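You operate a simulated robot arm through the tools that you are given. There is no shell and no other tool. Be economical: measure what you need, move in short steps, check, and stop when the job is done.

The job below is to be done with a simulated robot arm. You get a single attempt, and the scene is never put back.

Task
Put the top die and the base die with the drawer's number in the red-dot drawer.
Fine: sponge the drops off that base die, put the sponge back and shut the drawer. Where these are worked on the way, their far stop is far enough and under half their travel is too little: red-dot drawer. What is to be rubbed or washed off counts as gone when no trace of it is left.

It is judged by the outcome, as a careful person would: the job done as asked, and still so three seconds after it is handed in. It fails if anything else is knocked over, pushed out of place, dropped, spilled or broken.

Robot
A 7-joint arm with a two-finger parallel gripper on a trunk, on a base that drives. Base frame: it is fixed to the floor where the robot stands at the start and does not move with it; the origin is under the middle of the robot, x ahead of it, y to its left, z up; the surface under the hand at the start is at about z = 860. Units: mm, degrees, N and s.
With the tool pointing down near the work surface it reaches from about 340 to 760 mm from the robot's upright axis, wherever it stands. Its first joint turns from -115.0 to 115.0 degrees. Places, roughly: base die [250, -1250, 1000]; inside of the red-dot drawer [600, 0, 1100]; red-dot drawer [700, 0, 1000]; yellow sponge [250, -1750, 1000]. Payload 3.91 kg.
The TCP is the grasp point between the finger pads, 30 mm short of the fingertips. In the tool frame z runs along the fingers and y along their closing line. The gripper opens to 110 mm. The fingers are 20 mm wide and 10 mm thick; the gripper's body (48 by 112 mm) begins 55 mm behind the TCP.
Orientation is told as [roll, pitch, yaw] about the base's x, y, z axes, in that order, counted from this pose: with the fingers straight down and closing along the base's y, the tool's x points along the base's -x, its y along +y and its z along -z.

Tools
- The arm moves only by the tool servo_tool. Its argument "moves" is a list of rows, each an object of numbers (a shift or turn left out is 0, a gripper value left out holds the last): "tx", "ty", "tz": the shift along the tool's x, y, z in m; "rx", "ry", "rz": the turn, a rotation vector about the tool's x, y, z in degrees. In form: [{"tx": .., "ty": .., "tz": .., "rx": .., "ry": .., "rz": ..}, ...]. A call has 1 to 20 rows; each row is the pose to reach, as a shift and turn from the pose commanded when the call began, along the tool's axes at that moment. "hand" is the finger opening in m, from 0 to 0.11, set as the call begins (left out, the last holds). Each row takes 0.2 s and may step no farther than 50 mm and 8.6 degrees from the row before; otherwise, or with a gripper value out of range, the whole call is refused. Where a pose cannot be reached the arm comes as near as it can. A force on the tool above 70 N (or 10 N above the force at the start of the call, whichever is more), or a blocked arm, ends the call early, and 0.2 s more pass. The fingers move at their own pace (about 108 mm/s each) and stop on an object; they squeeze with about 34 N. The grip force told is the motor's: it shows also when the fingers shut on nothing. Time passes only in rows, and 0.2 s behind the last, so rows that repeat a pose let the fingers close. It gives the time, the measured TCP pose, the force on the tool (base axes), the opening and the grip force at its end, in the units of the frame above (readings bear some noise), with the torque about the TCP (base axes, N m) and any sound that the robot's microphone picked up.
- Cameras (640 x 400 px; columns grow to the right, rows downward): "scene" is now at [17.1, 107.8, 1551.9]; the picture's right is [-0.51, -0.86, 0.00], its down [-0.42, 0.24, -0.88] and it looks along [0.75, -0.44, -0.48] (base axes); focal length 256 px, centre (320, 200). "wrist" rides on the gripper at [72, 17, -103] in the tool frame; the picture's right is [-0.23, 0.97, 0.00], its down [-0.76, -0.18, -0.62] and it looks along [-0.61, -0.14, 0.78] (tool axes); focal length 222 px, centre (320, 200). There is no depth. A picture from a camera that has moved, and an enlarged one, comes with that camera's place and axes in the base frame and with its lens.
- snapshot(camera): a new picture of that camera. The clock stands still meanwhile.
- slide_trunk(by): slides the trunk up (or, below 0, down) by that many mm; the arm and the scene camera ride with it, the base frame stays. It gives what a move gives, with no picture.
- steer(legs): drives the robot by 1 to 6 legs, each [ahead, turn to the left] in mm and degrees, along the robot's own axes; the way and the turn of a leg run together, so that a leg with both is an arc; at most 1500 mm and 180 degrees a leg. The arm and the cameras ride along, it lands a little off, and it stops where it bumps. It gives what a move gives.
- turn_head(pan, tilt): turns the head with the scene camera to pan (to the left, within 155 degrees either way) and tilt (down, from -29 to 69), counted from straight ahead of the robot. It gives what a move gives.
- close_up(camera, box): a new picture of the part [left, top, right, bottom] of that camera's present view, enlarged. The clock stands still meanwhile.
- finish_job(): hands the job in; it is judged then, once.

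Go step by step. Nothing tells you exact positions but the pictures and the camera data: compare them with the known pose of the tool, close in by small moves and look again before you grip or let go. The budget is 120 turns and 82 pictures, counting those below and the enlarged ones. Unless the task says otherwise, let go and move clear before handing in, and close with one line.

The tools are called after "Call:" by a JSON object that holds its "op" and its "data". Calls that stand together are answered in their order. servo_tool: Moves the arm, as the interface text tells. Its arguments: {"type":"object","properties":{"moves":{"type":"array"},"hand":{"type":"number"}},"required":["moves"]} The other tools are called the same way: slide_trunk (by) slides the trunk up or down; steer (legs) drives the base; turn_head (pan, tilt) turns the head that bears the scene camera; snapshot (camera) takes a picture; close_up (camera, box) takes an enlarged picture of a part of a camera's view; finish_job () hands the job in.

At the start:

```text
clock: 0.0
tool_pos: [398.5, -24.2, 1392.4]
ee_rot: [0.0, -0.1, 0.0]
contact_force: [0.3, 0.1, -0.5]
wrist_torque: [0.02, -0.01, 0.01]
grip_width: 110.0
grasp_force: 0.0
trunk travel left (down, up): [-639.0, 351.0]
robot x, y, heading: [0.1, -1.0, -0.2]
head pan, tilt: [-30.4, 28.9]
```

scene: 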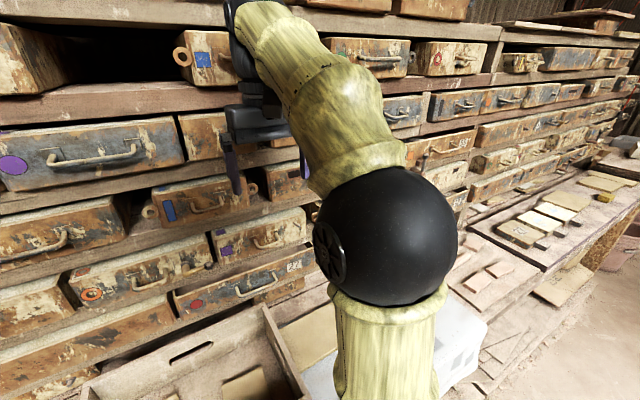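
wrist: 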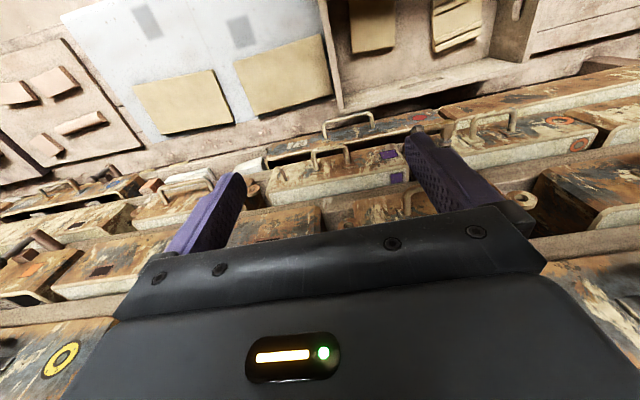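

I see a wall of worn drawers ahead, with one carrying a red dot and a number at the lower middle. I will zoom in on it and look around.

Call:
{"op": "close_up", "data": {"camera": "scene", "box": [160, 200, 320, 330]}}

Call:
{"op": "close_up", "data": {"camera": "scene", "box": [400, 20, 500, 90]}}

Call:
{"op": "turn_head", "data": {"pan": -80, "tilt": 35}}

Call:
{"op": "snapshot", "data": {"camera": "scene"}}

```text
3.08 times, centred on (240, 265) of scene
camera zoom: at [17.1, 107.8, 1551.9], right [-0.51, -0.86, 0.0], down [-0.42, 0.24, -0.88], along [0.75, -0.44, -0.48], focal length 787 px, centre (566, 0)
```

zoom: 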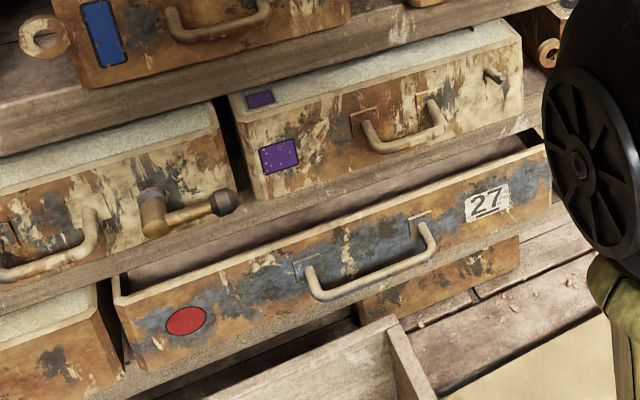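

```text
5.71 times, centred on (450, 55) of scene
camera zoom: at [17.1, 107.8, 1551.9], right [-0.51, -0.86, 0.0], down [-0.42, 0.24, -0.88], along [0.75, -0.44, -0.48], focal length 1461 px, centre (-423, 1029)
```

zoom: 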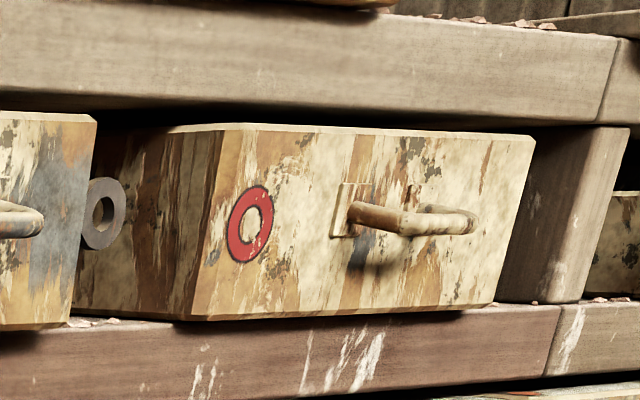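

```text
clock: 1.2
tool_pos: [399.8, -23.7, 1389.9]
ee_rot: [0.0, 0.0, 0.1]
contact_force: [0.4, 0.2, 0.1]
wrist_torque: [0.04, 0.0, 0.01]
grip_width: 109.8
grasp_force: 0.0
trunk travel left (down, up): [-639.0, 351.0]
robot x, y, heading: [-2.0, 2.2, -0.1]
head pan, tilt: [-80.0, 35.0]
```

```text
77 pictures are left
camera scene: at [-45.9, 67.0, 1542.5], right [-0.98, -0.17, 0.0], down [-0.1, 0.56, -0.82], along [0.14, -0.81, -0.57], focal length 256 px, centre (320, 200)
```

scene: 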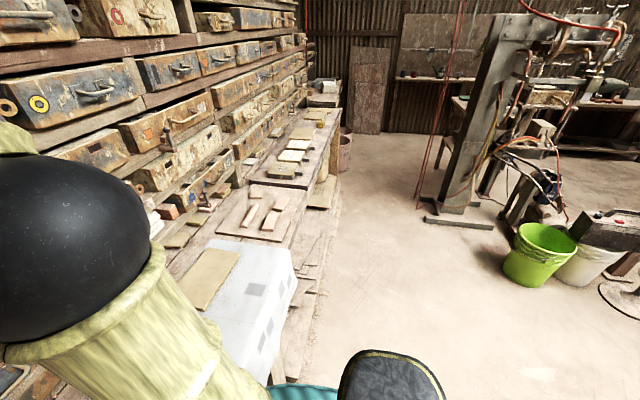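

The red-dot drawer bears 27 and seems to stand ajar. The base dies lie on the bench to the right; I zoom in there.

Call:
{"op": "close_up", "data": {"camera": "scene", "box": [220, 90, 350, 215]}}

Call:
{"op": "close_up", "data": {"camera": "scene", "box": [240, 130, 320, 200]}}

```text
3.20 times, centred on (285, 152) of scene
camera zoom: at [-45.9, 67.0, 1542.5], right [-0.98, -0.17, 0.0], down [-0.1, 0.56, -0.82], along [0.14, -0.81, -0.57], focal length 818 px, centre (432, 352)
```

zoom: 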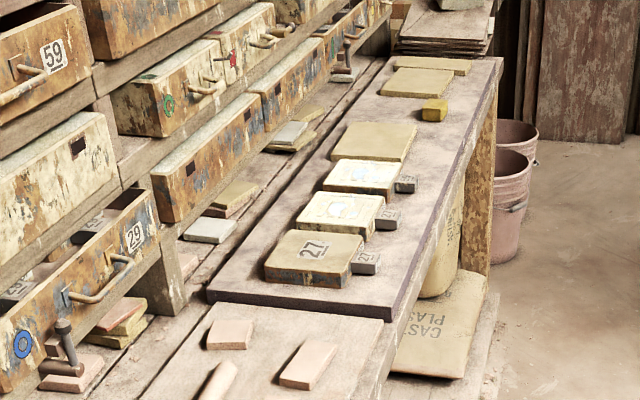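

```text
5.71 times, centred on (280, 165) of scene
camera zoom: at [-45.9, 67.0, 1542.5], right [-0.98, -0.17, 0.0], down [-0.1, 0.56, -0.82], along [0.14, -0.81, -0.57], focal length 1461 px, centre (549, 400)
```

zoom: 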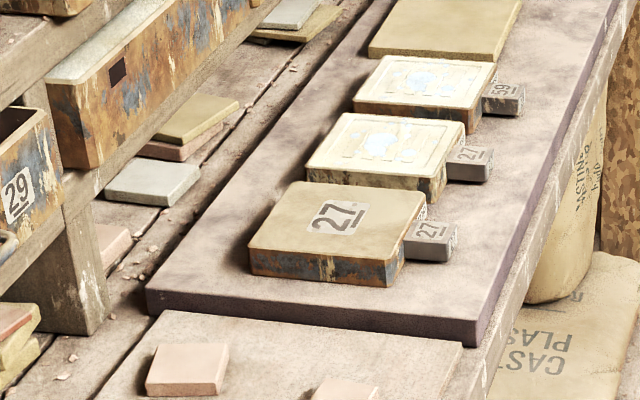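

Three dies lie on the bench to the right: a dry tan one with 27 on its top (top die), a wet one with a 27 tag (the base die) and a wet one tagged 59. I check the floor beside me before driving.

Call:
{"op": "turn_head", "data": {"pan": -90, "tilt": 65}}

Call:
{"op": "snapshot", "data": {"camera": "scene"}}

Call:
{"op": "turn_head", "data": {"pan": 0, "tilt": 55}}

Call:
{"op": "snapshot", "data": {"camera": "scene"}}

```text
clock: 2.1
tool_pos: [397.9, -24.4, 1390.8]
ee_rot: [0.0, 0.0, -0.1]
contact_force: [0.0, -0.9, -1.1]
wrist_torque: [0.01, -0.02, 0.0]
grip_width: 110.0
grasp_force: 0.1
trunk travel left (down, up): [-639.0, 351.0]
robot x, y, heading: [0.1, 0.8, -0.1]
head pan, tilt: [-90.0, 65.0]
```

```text
74 pictures are left
camera scene: at [-61.3, 93.0, 1502.7], right [-1.0, 0.0, 0.0], down [0.0, 0.91, -0.42], along [0.0, -0.42, -0.91], focal length 256 px, centre (320, 200)
```

scene: 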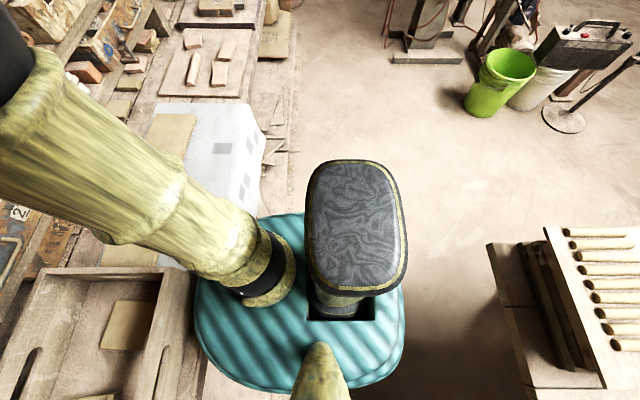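

```text
clock: 3.8
tool_pos: [396.7, -24.9, 1390.8]
ee_rot: [0.0, -0.1, 0.0]
contact_force: [-0.5, -0.2, -0.1]
wrist_torque: [-0.01, 0.01, -0.01]
grip_width: 109.7
grasp_force: 0.0
trunk travel left (down, up): [-639.0, 351.0]
robot x, y, heading: [-0.9, -1.7, -0.0]
head pan, tilt: [0.0, 55.0]
```

```text
73 pictures are left
camera scene: at [10.8, 153.7, 1514.2], right [0.0, -1.0, 0.0], down [-0.82, 0.0, -0.57], along [0.57, 0.0, -0.82], focal length 256 px, centre (320, 200)
```

scene: 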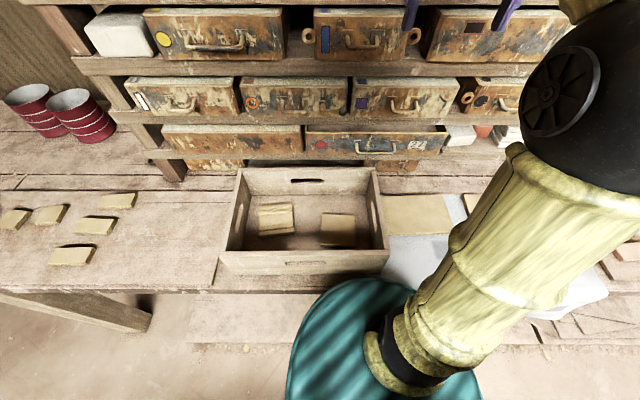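

The base stands right at the bench edge, so I back off, turn, drive along the bench and turn to face the dies.

Call:
{"op": "steer", "data": {"legs": [[-130, 0], [0, -90], [1140, 0], [0, 90]]}}

Call:
{"op": "turn_head", "data": {"pan": 0, "tilt": 50}}

Call:
{"op": "snapshot", "data": {"camera": "scene"}}

Call:
{"op": "snapshot", "data": {"camera": "wrist"}}

```text
clock: 18.4
tool_pos: [-71.7, -1533.7, 1390.2]
ee_rot: [0.0, 0.0, -80.6]
contact_force: [0.0, -0.6, -0.6]
wrist_torque: [-0.02, 0.0, 0.01]
grip_width: 110.0
grasp_force: 0.0
trunk travel left (down, up): [-639.0, 351.0]
robot x, y, heading: [-108.6, -1139.5, -80.7]
head pan, tilt: [0.0, 55.0]
stopped in leg 4: the robot was blocked; the commanded pose is now the measured one
```

```text
clock: 19.1
tool_pos: [-69.9, -1533.6, 1391.1]
ee_rot: [0.0, -0.1, -80.6]
contact_force: [-0.9, 0.1, -0.4]
wrist_torque: [0.0, 0.01, -0.02]
grip_width: 109.9
grasp_force: 0.1
trunk travel left (down, up): [-639.0, 351.0]
robot x, y, heading: [-113.5, -1137.7, -80.3]
head pan, tilt: [0.0, 50.0]
```

```text
72 pictures are left
camera scene: at [40.3, -1129.2, 1520.7], right [-0.99, -0.16, 0.0], down [-0.12, 0.76, -0.64], along [0.1, -0.63, -0.77], focal length 256 px, centre (320, 200)
```

scene: 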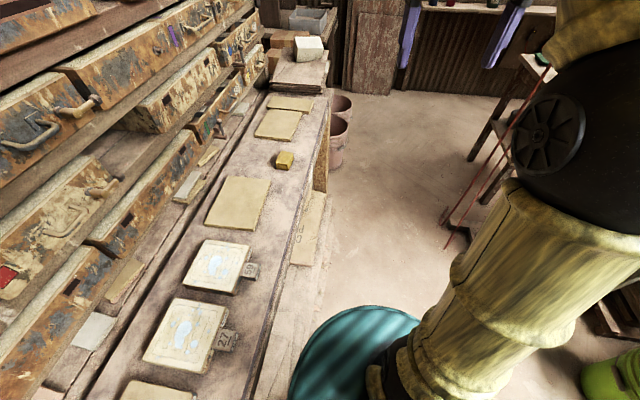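

```text
71 pictures are left
camera wrist: at [-65.8, -1459.7, 1494.9], right [1.0, -0.07, 0.0], down [-0.05, -0.78, 0.62], along [-0.04, -0.62, -0.78], focal length 222 px, centre (320, 200)
```

wrist: 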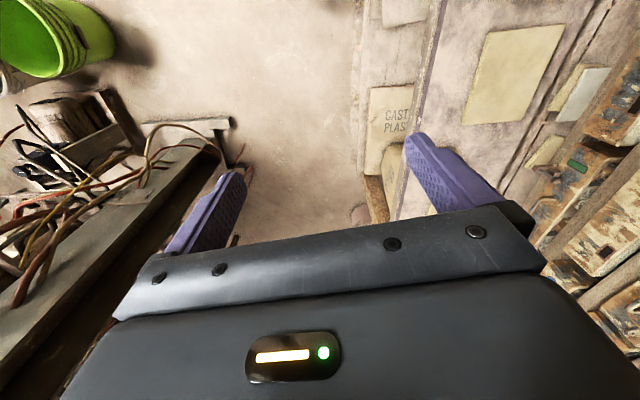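

The base bumped the bench while turning, so I will work sideways: square up to heading -90 and swing the arm to the left over the bench.

Call:
{"op": "steer", "data": {"legs": [[0, -9.7]]}}

Call:
{"op": "servo_tool", "data": {"moves": [{"tx": 0.003, "ty": 0.0485, "rz": -7}, {"tx": 0.0118, "ty": 0.0963, "rz": -14}, {"tx": 0.0264, "ty": 0.1426, "rz": -21}, {"tx": 0.0466, "ty": 0.1868, "rz": -28}, {"tx": 0.072, "ty": 0.2283, "rz": -35}, {"tx": 0.1022, "ty": 0.2663, "rz": -42}, {"tx": 0.1369, "ty": 0.3004, "rz": -49}, {"tx": 0.1754, "ty": 0.33, "rz": -56}, {"tx": 0.2173, "ty": 0.3546, "rz": -63}, {"tx": 0.2619, "ty": 0.374, "rz": -70}, {"tx": 0.3085, "ty": 0.3878, "rz": -77}, {"tx": 0.3564, "ty": 0.3958, "rz": -84}, {"tx": 0.398, "ty": 0.398, "rz": -90}, {"tx": 0.398, "ty": 0.398, "rz": -90}]}}

Call:
{"op": "turn_head", "data": {"pan": 75, "tilt": 60}}

Call:
{"op": "snapshot", "data": {"camera": "scene"}}

Call:
{"op": "snapshot", "data": {"camera": "wrist"}}

```text
clock: 20.3
tool_pos: [-139.6, -1535.9, 1390.5]
ee_rot: [0.0, 0.0, -90.4]
contact_force: [-1.0, -0.2, 0.4]
wrist_torque: [0.01, 0.0, -0.01]
grip_width: 109.8
grasp_force: 0.0
trunk travel left (down, up): [-639.0, 351.0]
robot x, y, heading: [-112.1, -1137.7, -90.7]
head pan, tilt: [0.0, 50.0]
```

```text
clock: 23.3
tool_pos: [270.3, -1149.4, 1377.3]
ee_rot: [-0.6, 2.0, -1.7]
contact_force: [-0.8, 0.1, -0.2]
wrist_torque: [0.0, -0.01, -0.02]
grip_width: 109.9
grasp_force: 0.1
trunk travel left (down, up): [-639.0, 351.0]
robot x, y, heading: [-112.1, -1135.4, -90.6]
head pan, tilt: [0.0, 50.0]
```

```text
clock: 24.8
tool_pos: [273.3, -1139.8, 1372.3]
ee_rot: [-0.3, 2.6, -0.6]
contact_force: [-0.1, 0.6, -0.4]
wrist_torque: [-0.03, 0.0, -0.02]
grip_width: 109.8
grasp_force: 0.0
trunk travel left (down, up): [-639.0, 351.0]
robot x, y, heading: [-112.3, -1136.7, -90.7]
head pan, tilt: [75.0, 60.0]
```

```text
70 pictures are left
camera scene: at [84.5, -1147.8, 1529.5], right [-0.84, -0.54, 0.0], down [-0.37, 0.58, -0.72], along [0.39, -0.61, -0.69], focal length 256 px, centre (320, 200)
```

scene: 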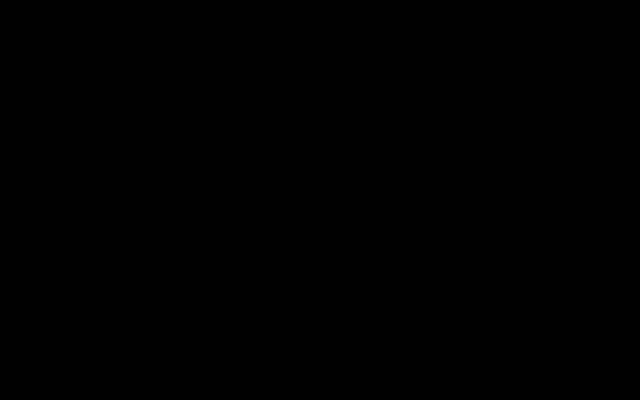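

```text
69 pictures are left
camera wrist: at [205.6, -1121.6, 1479.4], right [0.24, 0.97, -0.02], down [0.79, -0.18, 0.59], along [0.57, -0.15, -0.81], focal length 222 px, centre (320, 200)
```

wrist: 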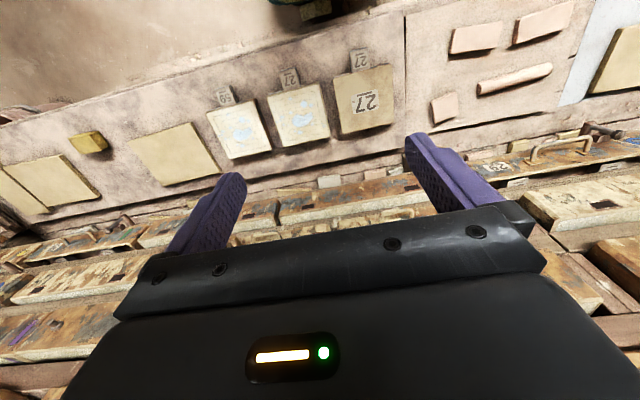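

The scene camera sits inside the arm on this side, but the wrist view shows all dies well. I zoom in on them.

Call:
{"op": "close_up", "data": {"camera": "wrist", "box": [200, 40, 410, 170]}}

```text
3.05 times, centred on (305, 105) of wrist
camera zoom: at [205.6, -1121.6, 1479.4], right [0.24, 0.97, -0.02], down [0.79, -0.18, 0.59], along [0.57, -0.15, -0.81], focal length 677 px, centre (366, 490)
```

zoom: 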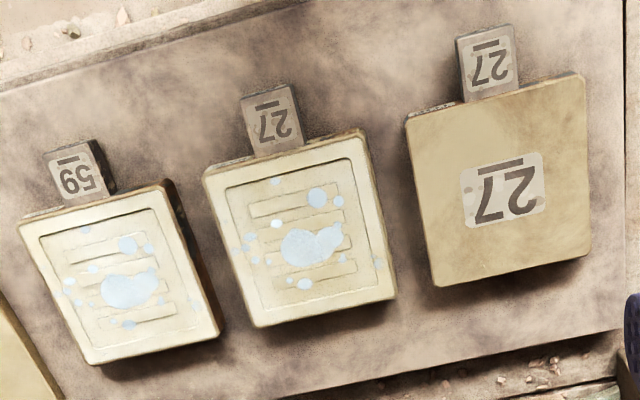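

The lugs on the dies look like grips. One stand around y = -1470, facing the bench, would reach the dies and the sponge alike, so I back away from the bench, turn and swing the arm forward again.

Call:
{"op": "steer", "data": {"legs": [[0, -30], [380, 0], [0, 120.6]]}}

Call:
{"op": "turn_head", "data": {"pan": -20, "tilt": 50}}

Call:
{"op": "snapshot", "data": {"camera": "scene"}}

```text
clock: 25.9
tool_pos: [289.5, -1156.2, 1350.3]
ee_rot: [-1.1, 6.0, -3.2]
contact_force: [-0.2, 0.4, -0.5]
wrist_torque: [-0.02, 0.07, 0.03]
grip_width: 110.2
grasp_force: 0.1
trunk travel left (down, up): [-639.0, 351.0]
robot x, y, heading: [-113.3, -1140.2, -92.8]
head pan, tilt: [75.0, 60.0]
stopped in leg 1: the robot was blocked; the commanded pose is now the measured one
```

```text
clock: 27.6
tool_pos: [280.7, -1158.7, 1359.4]
ee_rot: [-0.8, 4.7, -3.6]
contact_force: [0.1, 0.1, 0.4]
wrist_torque: [0.0, 0.04, 0.01]
grip_width: 110.0
grasp_force: 0.2
trunk travel left (down, up): [-639.0, 351.0]
robot x, y, heading: [-110.6, -1139.2, -93.0]
head pan, tilt: [-20.0, 50.0]
```

```text
67 pictures are left
camera scene: at [72.3, -1157.6, 1523.1], right [-0.93, -0.38, 0.0], down [-0.28, 0.69, -0.67], along [0.25, -0.62, -0.75], focal length 256 px, centre (320, 200)
```

scene: 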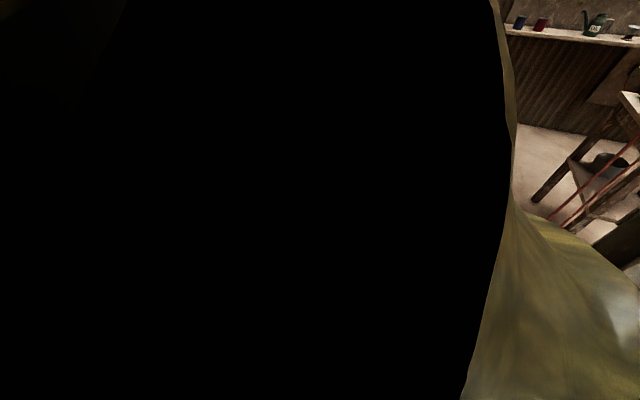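

The head is jammed against the arm on this side. I swing the arm back to the front to free it.

Call:
{"op": "servo_tool", "data": {"moves": [{"tx": 0.003, "ty": -0.0485, "rz": 7}, {"tx": 0.0118, "ty": -0.0963, "rz": 14}, {"tx": 0.0264, "ty": -0.1426, "rz": 21}, {"tx": 0.0466, "ty": -0.1868, "rz": 28}, {"tx": 0.072, "ty": -0.2283, "rz": 35}, {"tx": 0.1022, "ty": -0.2663, "rz": 42}, {"tx": 0.1369, "ty": -0.3004, "rz": 49}, {"tx": 0.1754, "ty": -0.33, "rz": 56}, {"tx": 0.2173, "ty": -0.3546, "rz": 63}, {"tx": 0.2619, "ty": -0.374, "rz": 70}, {"tx": 0.3085, "ty": -0.3878, "rz": 77}, {"tx": 0.3564, "ty": -0.3958, "rz": 84}, {"tx": 0.3564, "ty": -0.3958, "rz": 84}]}}

Call:
{"op": "turn_head", "data": {"pan": 10, "tilt": 50}}

Call:
{"op": "snapshot", "data": {"camera": "scene"}}

```text
clock: 30.4
tool_pos: [-97.4, -1531.4, 1395.3]
ee_rot: [-4.6, -0.3, -87.4]
contact_force: [-0.1, 0.0, 0.2]
wrist_torque: [-0.02, -0.02, -0.01]
grip_width: 110.2
grasp_force: 0.1
trunk travel left (down, up): [-639.0, 351.0]
robot x, y, heading: [-111.0, -1139.9, -92.8]
head pan, tilt: [-20.0, 50.0]
```

```text
clock: 31.3
tool_pos: [-97.7, -1531.7, 1394.5]
ee_rot: [-4.7, -0.3, -87.4]
contact_force: [0.0, 0.2, -0.7]
wrist_torque: [0.0, -0.02, -0.01]
grip_width: 109.8
grasp_force: 0.1
trunk travel left (down, up): [-639.0, 351.0]
robot x, y, heading: [-117.8, -1138.5, -92.9]
head pan, tilt: [10.0, 50.0]
```

```text
66 pictures are left
camera scene: at [51.8, -1161.3, 1520.8], right [-0.99, -0.12, 0.0], down [-0.09, 0.76, -0.64], along [0.08, -0.64, -0.77], focal length 256 px, centre (320, 200)
```

scene: 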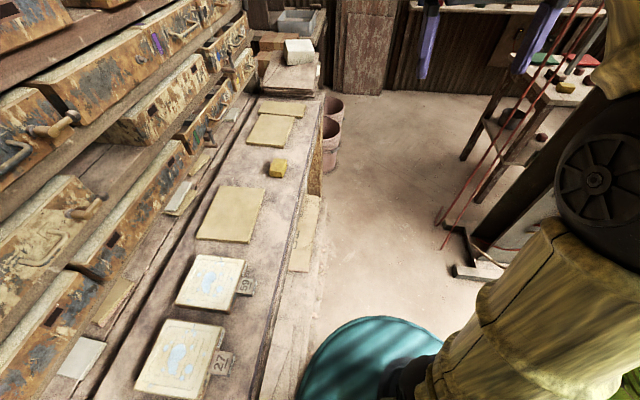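

Everything is free again. Now the same drive: turn away, go ahead, then turn to face the bench.

Call:
{"op": "steer", "data": {"legs": [[0, -27], [380, 0], [0, 120]]}}

Call:
{"op": "turn_head", "data": {"pan": 0, "tilt": 50}}

Call:
{"op": "snapshot", "data": {"camera": "scene"}}

```text
clock: 32.0
tool_pos: [-97.3, -1532.7, 1394.6]
ee_rot: [-4.7, -0.4, -87.2]
contact_force: [0.0, 0.0, -0.2]
wrist_torque: [0.04, -0.02, 0.01]
grip_width: 109.8
grasp_force: 0.1
trunk travel left (down, up): [-639.0, 351.0]
robot x, y, heading: [-113.1, -1138.3, -92.7]
head pan, tilt: [10.0, 50.0]
stopped in leg 1: the robot was blocked; the commanded pose is now the measured one
```

```text
clock: 32.8
tool_pos: [-96.9, -1531.9, 1394.7]
ee_rot: [-4.7, -0.2, -87.3]
contact_force: [-0.8, -0.5, 0.6]
wrist_torque: [-0.02, -0.01, -0.02]
grip_width: 110.1
grasp_force: 0.1
trunk travel left (down, up): [-639.0, 351.0]
robot x, y, heading: [-113.8, -1139.7, -93.2]
head pan, tilt: [0.0, 50.0]
```

```text
65 pictures are left
camera scene: at [38.6, -1161.8, 1520.7], right [-1.0, 0.05, 0.0], down [0.04, 0.77, -0.64], along [-0.03, -0.64, -0.77], focal length 256 px, centre (320, 200)
```

scene: 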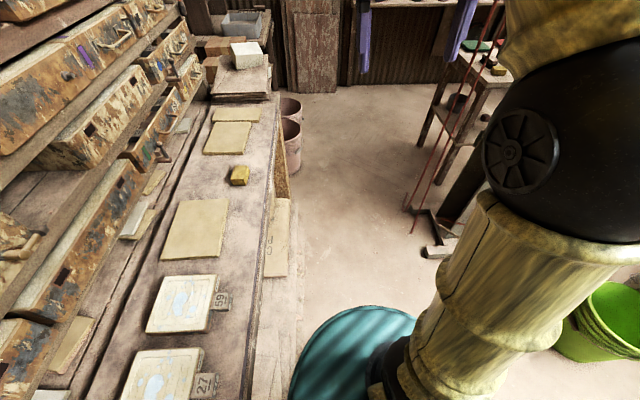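

The elongated base is wedged close to the bench, so I shunt away from it in small diagonal legs.

Call:
{"op": "steer", "data": {"legs": [[340, 0], [0, -4], [200, 0], [0, 21], [-350, 0]]}}

```text
clock: 35.8
tool_pos: [-131.6, -1869.8, 1395.3]
ee_rot: [-4.7, -0.2, -89.9]
contact_force: [-0.6, -0.1, 0.7]
wrist_torque: [-0.02, -0.01, -0.01]
grip_width: 109.9
grasp_force: 0.1
trunk travel left (down, up): [-639.0, 351.0]
robot x, y, heading: [-125.5, -1480.1, -95.1]
head pan, tilt: [0.0, 50.0]
stopped in leg 2: the robot was blocked; the commanded pose is now the measured one
```

Call:
{"op": "steer", "data": {"legs": [[150, 0], [0, 14], [-300, 0], [0, 6], [-250, 0]]}}

```text
clock: 42.6
tool_pos: [-119.6, -1453.5, 1395.5]
ee_rot: [-4.7, -0.3, -70.0]
contact_force: [0.2, 0.9, 0.5]
wrist_torque: [0.04, 0.01, 0.01]
grip_width: 110.2
grasp_force: 0.1
trunk travel left (down, up): [-639.0, 351.0]
robot x, y, heading: [-250.0, -1082.5, -75.2]
head pan, tilt: [0.0, 50.0]
```

Call:
{"op": "steer", "data": {"legs": [[0, -25], [370, 0], [0, 100]]}}

Call:
{"op": "snapshot", "data": {"camera": "scene"}}

```text
clock: 53.2
tool_pos: [78.1, -1409.9, 1394.3]
ee_rot: [-4.7, -0.3, 5.9]
contact_force: [0.1, 0.4, 0.2]
wrist_torque: [0.0, -0.02, 0.03]
grip_width: 109.8
grasp_force: 0.1
trunk travel left (down, up): [-639.0, 351.0]
robot x, y, heading: [-318.7, -1443.4, 0.7]
head pan, tilt: [0.0, 50.0]
```

```text
64 pictures are left
camera scene: at [-301.7, -1291.8, 1520.7], right [0.01, -1.0, 0.0], down [-0.77, -0.01, -0.64], along [0.64, 0.01, -0.77], focal length 256 px, centre (320, 200)
```

scene: 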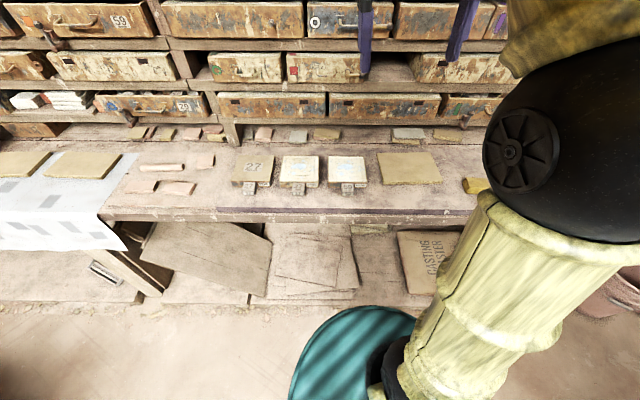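

Now I face the dies squarely. I roll up to the bench and look again.

Call:
{"op": "steer", "data": {"legs": [[215, 0]]}}

Call:
{"op": "turn_head", "data": {"pan": -20, "tilt": 55}}

Call:
{"op": "snapshot", "data": {"camera": "scene"}}

Call:
{"op": "snapshot", "data": {"camera": "wrist"}}

```text
clock: 55.1
tool_pos: [291.8, -1408.5, 1393.4]
ee_rot: [-4.7, -0.2, 5.8]
contact_force: [0.0, 0.2, 0.9]
wrist_torque: [-0.01, 0.02, 0.02]
grip_width: 109.9
grasp_force: 0.0
trunk travel left (down, up): [-639.0, 351.0]
robot x, y, heading: [-97.9, -1439.2, 0.7]
head pan, tilt: [0.0, 50.0]
```

```text
clock: 55.9
tool_pos: [292.5, -1407.9, 1394.8]
ee_rot: [-4.7, -0.4, 5.7]
contact_force: [-1.2, -0.1, 0.8]
wrist_torque: [0.01, 0.0, -0.03]
grip_width: 110.1
grasp_force: 0.1
trunk travel left (down, up): [-639.0, 351.0]
robot x, y, heading: [-101.2, -1445.4, 0.5]
head pan, tilt: [-20.0, 55.0]
```

```text
63 pictures are left
camera scene: at [-95.4, -1314.4, 1514.3], right [-0.33, -0.94, 0.0], down [-0.77, 0.27, -0.57], along [0.54, -0.19, -0.82], focal length 256 px, centre (320, 200)
```

scene: 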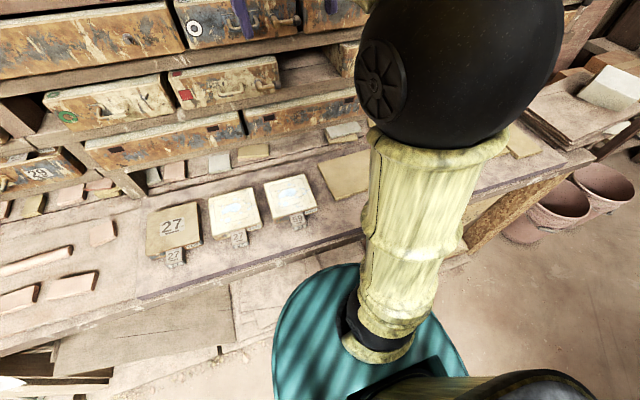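

```text
62 pictures are left
camera wrist: at [217.1, -1389.9, 1495.9], right [0.13, 0.99, -0.08], down [0.77, -0.05, 0.64], along [0.63, -0.14, -0.76], focal length 222 px, centre (320, 200)
```

wrist: 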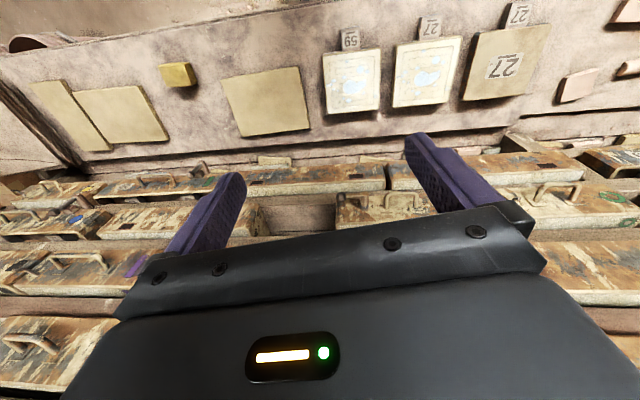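

I straighten the tool, then carry it over the sponge at about (277, -1800).

Call:
{"op": "servo_tool", "data": {"moves": [{"rx": -4.7, "rz": 5.8}, {"rx": -4.7, "rz": 5.8}]}}

Call:
{"op": "servo_tool", "data": {"moves": [{"ty": -0.035, "tz": 0.028}, {"ty": -0.07, "tz": 0.056}, {"ty": -0.105, "tz": 0.084}, {"ty": -0.14, "tz": 0.112}, {"ty": -0.175, "tz": 0.14}, {"ty": -0.21, "tz": 0.168}, {"ty": -0.245, "tz": 0.196}, {"ty": -0.28, "tz": 0.224}, {"ty": -0.315, "tz": 0.252}, {"ty": -0.35, "tz": 0.28}, {"tx": 0.015, "ty": -0.385, "tz": 0.3}, {"tx": 0.015, "ty": -0.385, "tz": 0.3}]}}

Call:
{"op": "snapshot", "data": {"camera": "wrist"}}

```text
clock: 56.5
tool_pos: [291.4, -1409.3, 1394.8]
ee_rot: [0.0, -0.6, -0.3]
contact_force: [0.4, -0.3, 0.0]
wrist_torque: [-0.03, -0.03, -0.01]
grip_width: 110.1
grasp_force: 0.1
trunk travel left (down, up): [-639.0, 351.0]
robot x, y, heading: [-104.2, -1442.3, 0.4]
head pan, tilt: [-20.0, 55.0]
```

```text
clock: 59.1
tool_pos: [280.0, -1793.0, 1094.5]
ee_rot: [0.0, -0.4, -0.1]
contact_force: [-0.8, 0.1, -1.2]
wrist_torque: [0.02, 0.0, 0.03]
grip_width: 109.8
grasp_force: 0.0
trunk travel left (down, up): [-639.0, 351.0]
robot x, y, heading: [-100.2, -1443.9, 0.5]
head pan, tilt: [-20.0, 55.0]
```

```text
61 pictures are left
camera wrist: at [205.6, -1775.9, 1196.5], right [0.23, 0.97, 0.0], down [0.76, -0.18, 0.63], along [0.61, -0.14, -0.78], focal length 222 px, centre (320, 200)
```

wrist: 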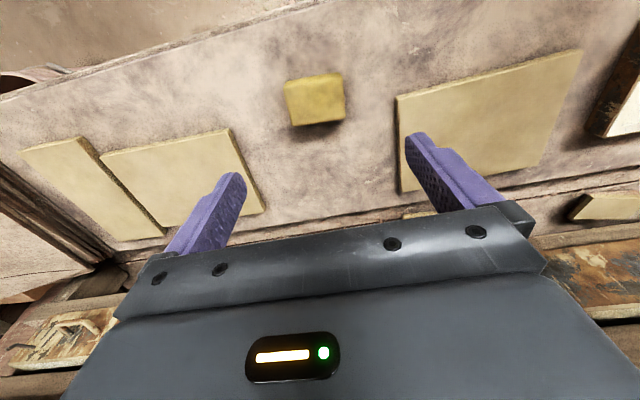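

The sponge sits at about (274, -1799). I come down part of the way and look again.

Call:
{"op": "servo_tool", "data": {"moves": [{"tx": 0.005, "ty": -0.006, "tz": 0.04}, {"tx": 0.005, "ty": -0.006, "tz": 0.08}, {"tx": 0.005, "ty": -0.006, "tz": 0.11}, {"tx": 0.005, "ty": -0.006, "tz": 0.11}]}}

Call:
{"op": "snapshot", "data": {"camera": "wrist"}}

```text
clock: 60.1
tool_pos: [275.4, -1799.3, 983.8]
ee_rot: [0.0, -0.4, -0.1]
contact_force: [0.2, 0.2, 0.4]
wrist_torque: [0.01, 0.0, 0.02]
grip_width: 109.9
grasp_force: 0.0
trunk travel left (down, up): [-639.0, 351.0]
robot x, y, heading: [-100.1, -1444.8, 0.3]
head pan, tilt: [-20.0, 55.0]
```

```text
60 pictures are left
camera wrist: at [201.3, -1781.9, 1087.0], right [0.23, 0.97, 0.0], down [0.76, -0.18, 0.63], along [0.61, -0.14, -0.78], focal length 222 px, centre (320, 200)
```

wrist: 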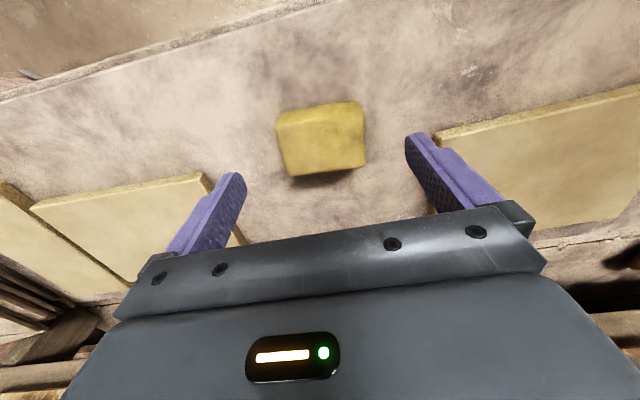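

Call:
{"op": "servo_tool", "data": {"moves": [{"tx": 0.004, "ty": 0.002, "tz": 0.03}, {"tx": 0.004, "ty": 0.002, "tz": 0.055}, {"tx": 0.004, "ty": 0.002, "tz": 0.055}]}}

Call:
{"op": "snapshot", "data": {"camera": "wrist"}}

Call:
{"op": "turn_head", "data": {"pan": -50, "tilt": 50}}

Call:
{"op": "snapshot", "data": {"camera": "scene"}}

```text
clock: 60.9
tool_pos: [271.3, -1796.3, 928.2]
ee_rot: [0.0, -0.5, -0.1]
contact_force: [0.2, -0.4, -0.6]
wrist_torque: [0.02, -0.01, -0.01]
grip_width: 110.2
grasp_force: 0.1
trunk travel left (down, up): [-639.0, 351.0]
robot x, y, heading: [-97.0, -1443.8, 0.3]
head pan, tilt: [-20.0, 55.0]
```

```text
59 pictures are left
camera wrist: at [198.1, -1778.9, 1031.5], right [0.23, 0.97, 0.0], down [0.76, -0.18, 0.63], along [0.61, -0.14, -0.78], focal length 222 px, centre (320, 200)
```

wrist: 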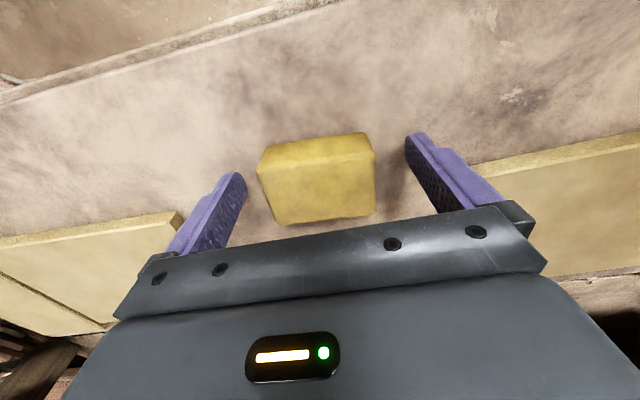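

```text
clock: 61.9
tool_pos: [271.9, -1796.9, 930.0]
ee_rot: [0.0, -0.6, -0.1]
contact_force: [-0.2, -0.4, -0.7]
wrist_torque: [-0.02, 0.01, -0.02]
grip_width: 110.0
grasp_force: 0.1
trunk travel left (down, up): [-639.0, 351.0]
robot x, y, heading: [-99.5, -1442.2, 0.7]
head pan, tilt: [-50.0, 50.0]
```

```text
58 pictures are left
camera scene: at [-113.3, -1349.1, 1520.8], right [-0.76, -0.65, 0.0], down [-0.5, 0.58, -0.64], along [0.42, -0.49, -0.77], focal length 256 px, centre (320, 200)
```

scene: 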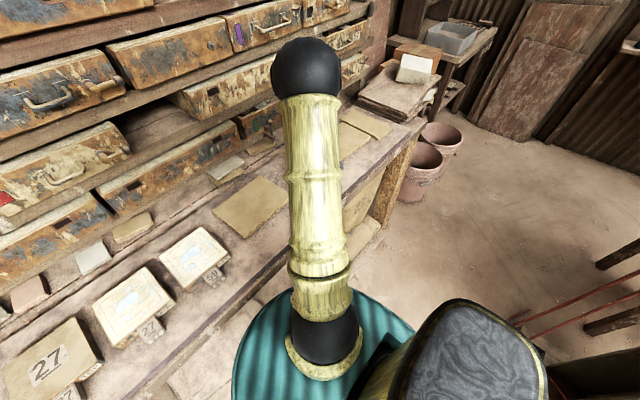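

The sponge stands between the fingers, its top near z = 924 and the surface near 897. I raise slightly so it will stick out below the tips, then close.

Call:
{"op": "servo_tool", "data": {"moves": [{"tx": -0.005, "tz": -0.006}, {"tx": -0.005, "tz": -0.006}]}}

Call:
{"op": "servo_tool", "data": {"hand": 0.0, "moves": [{}, {}, {}, {}]}}

Call:
{"op": "servo_tool", "data": {"moves": [{"tz": -0.03}, {"tz": -0.06}, {"tz": -0.1}, {"tz": -0.1}]}}

Call:
{"op": "snapshot", "data": {"camera": "wrist"}}

```text
clock: 62.5
tool_pos: [275.8, -1795.6, 935.4]
ee_rot: [-0.1, -0.5, -0.1]
contact_force: [-0.2, 0.0, 0.2]
wrist_torque: [0.04, 0.0, 0.04]
grip_width: 110.2
grasp_force: 0.0
trunk travel left (down, up): [-639.0, 351.0]
robot x, y, heading: [-99.8, -1441.8, 0.6]
head pan, tilt: [-50.0, 50.0]
```

```text
clock: 63.5
tool_pos: [276.3, -1796.1, 935.5]
ee_rot: [0.0, -0.5, -0.1]
contact_force: [0.1, -0.8, 1.8]
wrist_torque: [-0.04, -0.02, -0.06]
grip_width: 69.8
grasp_force: 33.9
trunk travel left (down, up): [-639.0, 351.0]
robot x, y, heading: [-100.3, -1440.6, 0.7]
head pan, tilt: [-50.0, 50.0]
```

```text
clock: 64.5
tool_pos: [275.6, -1798.0, 1034.8]
ee_rot: [0.1, -0.4, -0.1]
contact_force: [-0.5, 0.1, -0.7]
wrist_torque: [-0.03, -0.02, 0.0]
grip_width: 69.7
grasp_force: 34.6
trunk travel left (down, up): [-639.0, 351.0]
robot x, y, heading: [-98.5, -1442.2, 0.4]
head pan, tilt: [-50.0, 50.0]
```

```text
57 pictures are left
camera wrist: at [202.8, -1779.8, 1137.2], right [0.23, 0.97, 0.0], down [0.76, -0.18, 0.63], along [0.61, -0.14, -0.78], focal length 222 px, centre (320, 200)
```

wrist: 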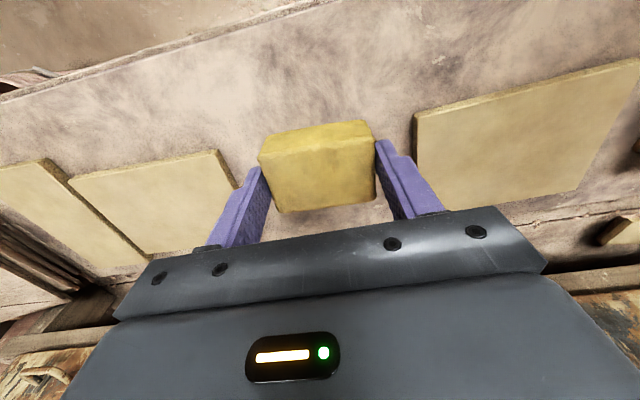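

The sponge came up but the grip is shallow and near its front edge. I set it back down at the same height, shift forward and lower, and grip again.

Call:
{"op": "servo_tool", "data": {"moves": [{"tz": 0.04}, {"tz": 0.08}, {"tz": 0.098}, {"tz": 0.098}]}}

Call:
{"op": "servo_tool", "data": {"hand": 0.11, "moves": [{}, {}, {"tx": -0.015, "tz": 0.01}, {"tx": -0.015, "tz": 0.016}, {"tx": -0.015, "tz": 0.016}]}}

Call:
{"op": "snapshot", "data": {"camera": "wrist"}}

```text
clock: 65.5
tool_pos: [276.6, -1795.7, 937.5]
ee_rot: [0.0, -0.5, -0.1]
contact_force: [-1.2, -0.5, 0.0]
wrist_torque: [-0.02, 0.04, 0.0]
grip_width: 69.4
grasp_force: 33.6
trunk travel left (down, up): [-639.0, 351.0]
robot x, y, heading: [-99.6, -1442.9, 0.6]
head pan, tilt: [-50.0, 50.0]
```

```text
clock: 66.7
tool_pos: [291.8, -1795.8, 921.3]
ee_rot: [0.0, -0.5, 0.0]
contact_force: [-0.1, 0.9, 0.5]
wrist_torque: [0.0, 0.02, -0.01]
grip_width: 110.1
grasp_force: 0.1
trunk travel left (down, up): [-639.0, 351.0]
robot x, y, heading: [-101.0, -1447.0, 0.4]
head pan, tilt: [-50.0, 50.0]
```

```text
56 pictures are left
camera wrist: at [218.9, -1779.5, 1024.5], right [0.23, 0.97, 0.0], down [0.76, -0.18, 0.63], along [0.61, -0.14, -0.78], focal length 222 px, centre (320, 200)
```

wrist: 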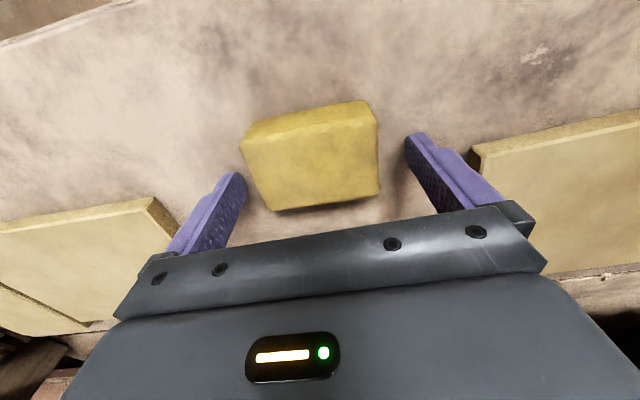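

Call:
{"op": "servo_tool", "data": {"moves": [{"tx": 0.008, "tz": -0.007}, {"tx": 0.008, "tz": -0.007}]}}

Call:
{"op": "servo_tool", "data": {"hand": 0.0, "moves": [{}, {}, {}, {}]}}

Call:
{"op": "servo_tool", "data": {"moves": [{"tz": -0.03}, {"tz": -0.06}, {"tz": -0.1}, {"tz": -0.14}, {"tz": -0.14}]}}

Call:
{"op": "snapshot", "data": {"camera": "wrist"}}

```text
clock: 67.2
tool_pos: [284.0, -1797.2, 929.4]
ee_rot: [0.1, -0.4, -0.2]
contact_force: [-1.0, 0.2, 0.4]
wrist_torque: [0.0, 0.01, 0.03]
grip_width: 110.1
grasp_force: 0.1
trunk travel left (down, up): [-639.0, 351.0]
robot x, y, heading: [-100.7, -1443.5, 0.3]
head pan, tilt: [-50.0, 50.0]
```

```text
clock: 68.2
tool_pos: [284.6, -1797.2, 929.0]
ee_rot: [0.0, -0.6, -0.1]
contact_force: [0.2, 1.1, 0.4]
wrist_torque: [0.07, 0.02, -0.04]
grip_width: 69.4
grasp_force: 33.8
trunk travel left (down, up): [-639.0, 351.0]
robot x, y, heading: [-100.8, -1446.0, 0.8]
head pan, tilt: [-50.0, 50.0]
```

```text
clock: 69.5
tool_pos: [282.9, -1799.0, 1069.0]
ee_rot: [0.0, -0.5, 0.0]
contact_force: [0.2, -0.3, -0.8]
wrist_torque: [0.01, -0.01, 0.02]
grip_width: 69.2
grasp_force: 33.8
trunk travel left (down, up): [-639.0, 351.0]
robot x, y, heading: [-104.6, -1444.9, 0.7]
head pan, tilt: [-50.0, 50.0]
```

```text
55 pictures are left
camera wrist: at [209.7, -1780.8, 1171.2], right [0.23, 0.97, 0.0], down [0.76, -0.18, 0.63], along [0.61, -0.14, -0.78], focal length 222 px, centre (320, 200)
```

wrist: 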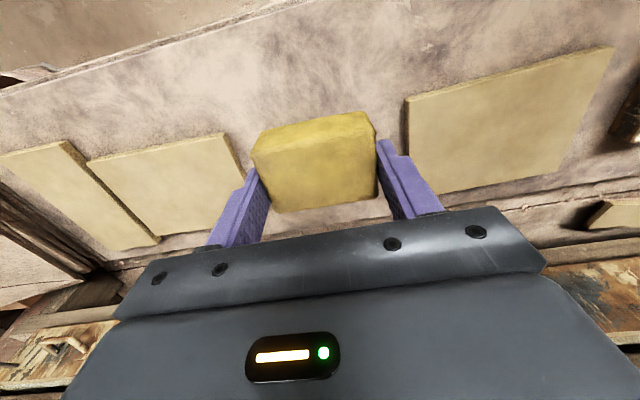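

A firm hold now; the sponge's spot is (284, -1797, 929). I carry it over to the wet 27 die near (340, -1220).

Call:
{"op": "servo_tool", "data": {"moves": [{"ty": 0.048}, {"ty": 0.096}, {"ty": 0.144}, {"ty": 0.192}, {"ty": 0.24}, {"ty": 0.288}, {"ty": 0.336}, {"ty": 0.384}, {"ty": 0.432}, {"ty": 0.48}, {"ty": 0.528}, {"ty": 0.57}, {"ty": 0.57}]}}

Call:
{"op": "snapshot", "data": {"camera": "wrist"}}

Call:
{"op": "turn_head", "data": {"pan": 10, "tilt": 50}}

Call:
{"op": "snapshot", "data": {"camera": "scene"}}

```text
clock: 72.2
tool_pos: [284.3, -1226.6, 1067.9]
ee_rot: [0.0, -0.5, -0.1]
contact_force: [0.3, 0.7, -0.1]
wrist_torque: [0.01, 0.02, 0.03]
grip_width: 69.1
grasp_force: 34.0
trunk travel left (down, up): [-639.0, 351.0]
robot x, y, heading: [-100.5, -1443.0, 0.2]
head pan, tilt: [-50.0, 50.0]
```

```text
54 pictures are left
camera wrist: at [210.3, -1208.9, 1170.2], right [0.23, 0.97, 0.0], down [0.76, -0.18, 0.63], along [0.61, -0.14, -0.78], focal length 222 px, centre (320, 200)
```

wrist: 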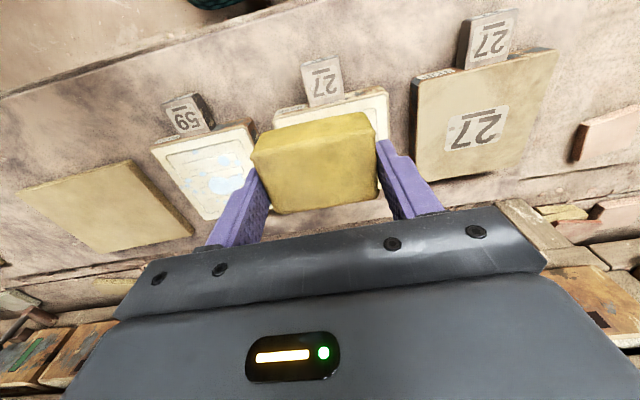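

```text
clock: 73.5
tool_pos: [284.4, -1226.6, 1067.7]
ee_rot: [0.1, -0.5, -0.1]
contact_force: [0.0, 0.4, 0.2]
wrist_torque: [0.02, 0.01, 0.01]
grip_width: 69.1
grasp_force: 33.8
trunk travel left (down, up): [-639.0, 351.0]
robot x, y, heading: [-98.3, -1441.2, 0.4]
head pan, tilt: [10.0, 50.0]
```

```text
53 pictures are left
camera scene: at [-87.7, -1276.4, 1520.7], right [0.18, -0.98, 0.0], down [-0.75, -0.14, -0.64], along [0.63, 0.12, -0.77], focal length 256 px, centre (320, 200)
```

scene: 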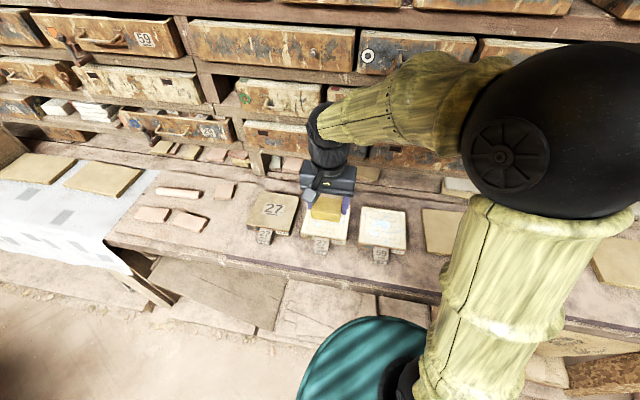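

Die face spans about x 281–416, y -1283 to -1153. I move the sponge over its middle and come down until I feel contact.

Call:
{"op": "servo_tool", "data": {"moves": [{"tx": -0.03, "ty": 0.004, "tz": 0.03}, {"tx": -0.064, "ty": 0.008, "tz": 0.06}, {"tx": -0.064, "ty": 0.008, "tz": 0.078}, {"tx": -0.064, "ty": 0.008, "tz": 0.078}]}}

Call:
{"op": "close_up", "data": {"camera": "scene", "box": [240, 160, 440, 280]}}

```text
clock: 74.5
tool_pos: [346.6, -1218.3, 991.0]
ee_rot: [0.0, -0.5, 0.0]
contact_force: [0.6, 0.3, 0.0]
wrist_torque: [0.0, 0.03, -0.02]
grip_width: 69.1
grasp_force: 33.6
trunk travel left (down, up): [-639.0, 351.0]
robot x, y, heading: [-101.4, -1444.2, 0.7]
head pan, tilt: [10.0, 50.0]
```

```text
3.20 times, centred on (340, 220) of scene
camera zoom: at [-87.7, -1276.3, 1520.7], right [0.18, -0.98, 0.0], down [-0.75, -0.14, -0.64], along [0.63, 0.12, -0.77], focal length 818 px, centre (256, 136)
```

zoom: 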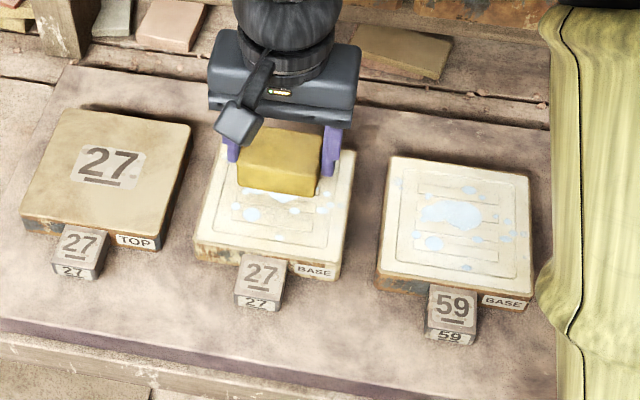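

Call:
{"op": "servo_tool", "data": {"moves": [{"tz": 0.008}, {"tz": 0.016}, {"tz": 0.022}, {"tz": 0.022}]}}

Call:
{"op": "servo_tool", "data": {"moves": [{"tz": 0.003}, {"tz": 0.006}]}}

Call:
{"op": "close_up", "data": {"camera": "scene", "box": [280, 160, 380, 260]}}

```text
clock: 75.5
tool_pos: [347.4, -1219.6, 969.6]
ee_rot: [-0.1, -0.5, -0.1]
contact_force: [-0.1, 0.9, -0.7]
wrist_torque: [-0.03, 0.0, 0.06]
grip_width: 68.8
grasp_force: 34.2
trunk travel left (down, up): [-639.0, 351.0]
robot x, y, heading: [-98.5, -1445.7, 0.6]
head pan, tilt: [10.0, 50.0]
```

```text
clock: 76.2
tool_pos: [348.2, -1219.7, 963.2]
ee_rot: [0.0, -0.4, 0.0]
contact_force: [0.4, 0.0, 0.7]
wrist_torque: [0.0, 0.02, 0.0]
grip_width: 69.1
grasp_force: 33.9
trunk travel left (down, up): [-639.0, 351.0]
robot x, y, heading: [-98.7, -1440.7, 0.6]
head pan, tilt: [10.0, 50.0]
```

```text
4.00 times, centred on (330, 210) of scene
camera zoom: at [-87.6, -1276.3, 1520.7], right [0.18, -0.98, 0.0], down [-0.75, -0.14, -0.64], along [0.63, 0.12, -0.77], focal length 1023 px, centre (280, 160)
```

zoom: 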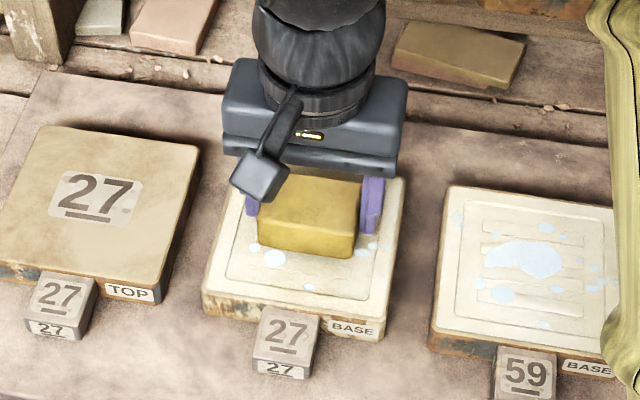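

Call:
{"op": "servo_tool", "data": {"moves": [{"tz": 0.002}, {"tz": 0.004}, {"tz": 0.004}]}}

Call:
{"op": "servo_tool", "data": {"moves": [{"tz": 0.002}, {"tz": 0.004}, {"tz": 0.004}]}}

Call:
{"op": "servo_tool", "data": {"moves": [{"tz": 0.002}, {"tz": 0.004}, {"tz": 0.004}]}}

```text
clock: 77.0
tool_pos: [349.0, -1218.6, 959.9]
ee_rot: [0.1, -0.5, -0.1]
contact_force: [0.0, -0.9, 0.0]
wrist_torque: [0.01, -0.02, -0.04]
grip_width: 69.1
grasp_force: 33.9
trunk travel left (down, up): [-639.0, 351.0]
robot x, y, heading: [-102.5, -1442.1, 0.4]
head pan, tilt: [10.0, 50.0]
```

```text
clock: 77.8
tool_pos: [348.4, -1219.3, 957.2]
ee_rot: [0.2, -0.9, -0.1]
contact_force: [3.8, 0.7, 35.9]
wrist_torque: [-0.29, 0.38, -0.03]
grip_width: 68.7
grasp_force: 34.6
trunk travel left (down, up): [-639.0, 351.0]
robot x, y, heading: [-101.7, -1445.3, 0.6]
head pan, tilt: [10.0, 50.0]
```

```text
clock: 78.5
tool_pos: [347.2, -1219.3, 953.4]
ee_rot: [0.2, -0.9, -0.2]
contact_force: [4.5, 4.2, 44.5]
wrist_torque: [-0.04, -0.08, -0.01]
grip_width: 69.0
grasp_force: 33.6
trunk travel left (down, up): [-639.0, 351.0]
robot x, y, heading: [-102.9, -1445.5, 0.5]
head pan, tilt: [10.0, 50.0]
```

Contact at about z = 957. I ease off a little and wipe the middle lane first, then check.

Call:
{"op": "servo_tool", "data": {"moves": [{"tz": -0.002}, {"tx": 0.022, "tz": -0.002}, {"tx": 0.045, "tz": -0.002}, {"tx": 0.022, "tz": -0.002}, {"tx": 0.0, "tz": -0.002}, {"tx": -0.022, "tz": -0.002}, {"tx": -0.045, "tz": -0.002}, {"tx": -0.022, "tz": -0.002}, {"tz": -0.002}]}}

Call:
{"op": "close_up", "data": {"camera": "scene", "box": [280, 160, 380, 260]}}

```text
clock: 80.5
tool_pos: [347.8, -1218.3, 953.9]
ee_rot: [0.0, -0.5, -0.1]
contact_force: [0.6, 0.5, 4.5]
wrist_torque: [-0.03, -0.09, 0.01]
grip_width: 69.3
grasp_force: 34.1
trunk travel left (down, up): [-639.0, 351.0]
robot x, y, heading: [-97.4, -1441.5, 0.5]
head pan, tilt: [10.0, 50.0]
```

```text
4.00 times, centred on (330, 210) of scene
camera zoom: at [-87.7, -1276.5, 1520.7], right [0.18, -0.98, 0.0], down [-0.75, -0.14, -0.64], along [0.63, 0.12, -0.77], focal length 1023 px, centre (280, 160)
```

zoom: 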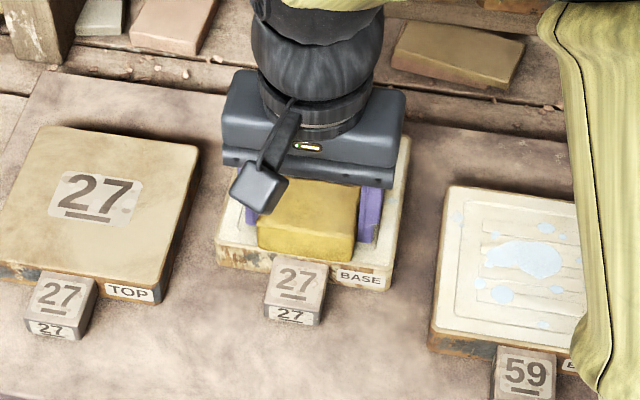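

The die got dragged forward by the friction, so lighter pressure is needed. I lift and look.

Call:
{"op": "servo_tool", "data": {"moves": [{"tz": -0.03}, {"tz": -0.07}, {"tz": -0.1}, {"tx": 0.05, "tz": -0.1}, {"tx": 0.1, "tz": -0.1}, {"tx": 0.1, "tz": -0.1}]}}

Call:
{"op": "close_up", "data": {"camera": "scene", "box": [260, 140, 400, 260]}}

```text
clock: 82.0
tool_pos: [246.7, -1218.6, 1053.9]
ee_rot: [0.0, -0.5, -0.1]
contact_force: [-1.0, 0.2, -0.5]
wrist_torque: [0.01, 0.0, 0.02]
grip_width: 68.9
grasp_force: 34.1
trunk travel left (down, up): [-639.0, 351.0]
robot x, y, heading: [-100.8, -1444.2, 0.7]
head pan, tilt: [10.0, 50.0]
```

```text
3.33 times, centred on (330, 200) of scene
camera zoom: at [-87.3, -1276.3, 1520.7], right [0.18, -0.98, 0.0], down [-0.75, -0.14, -0.64], along [0.63, 0.12, -0.77], focal length 852 px, centre (287, 200)
```

zoom: 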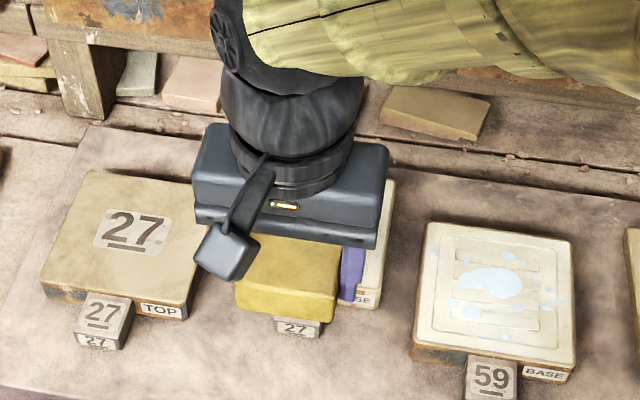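

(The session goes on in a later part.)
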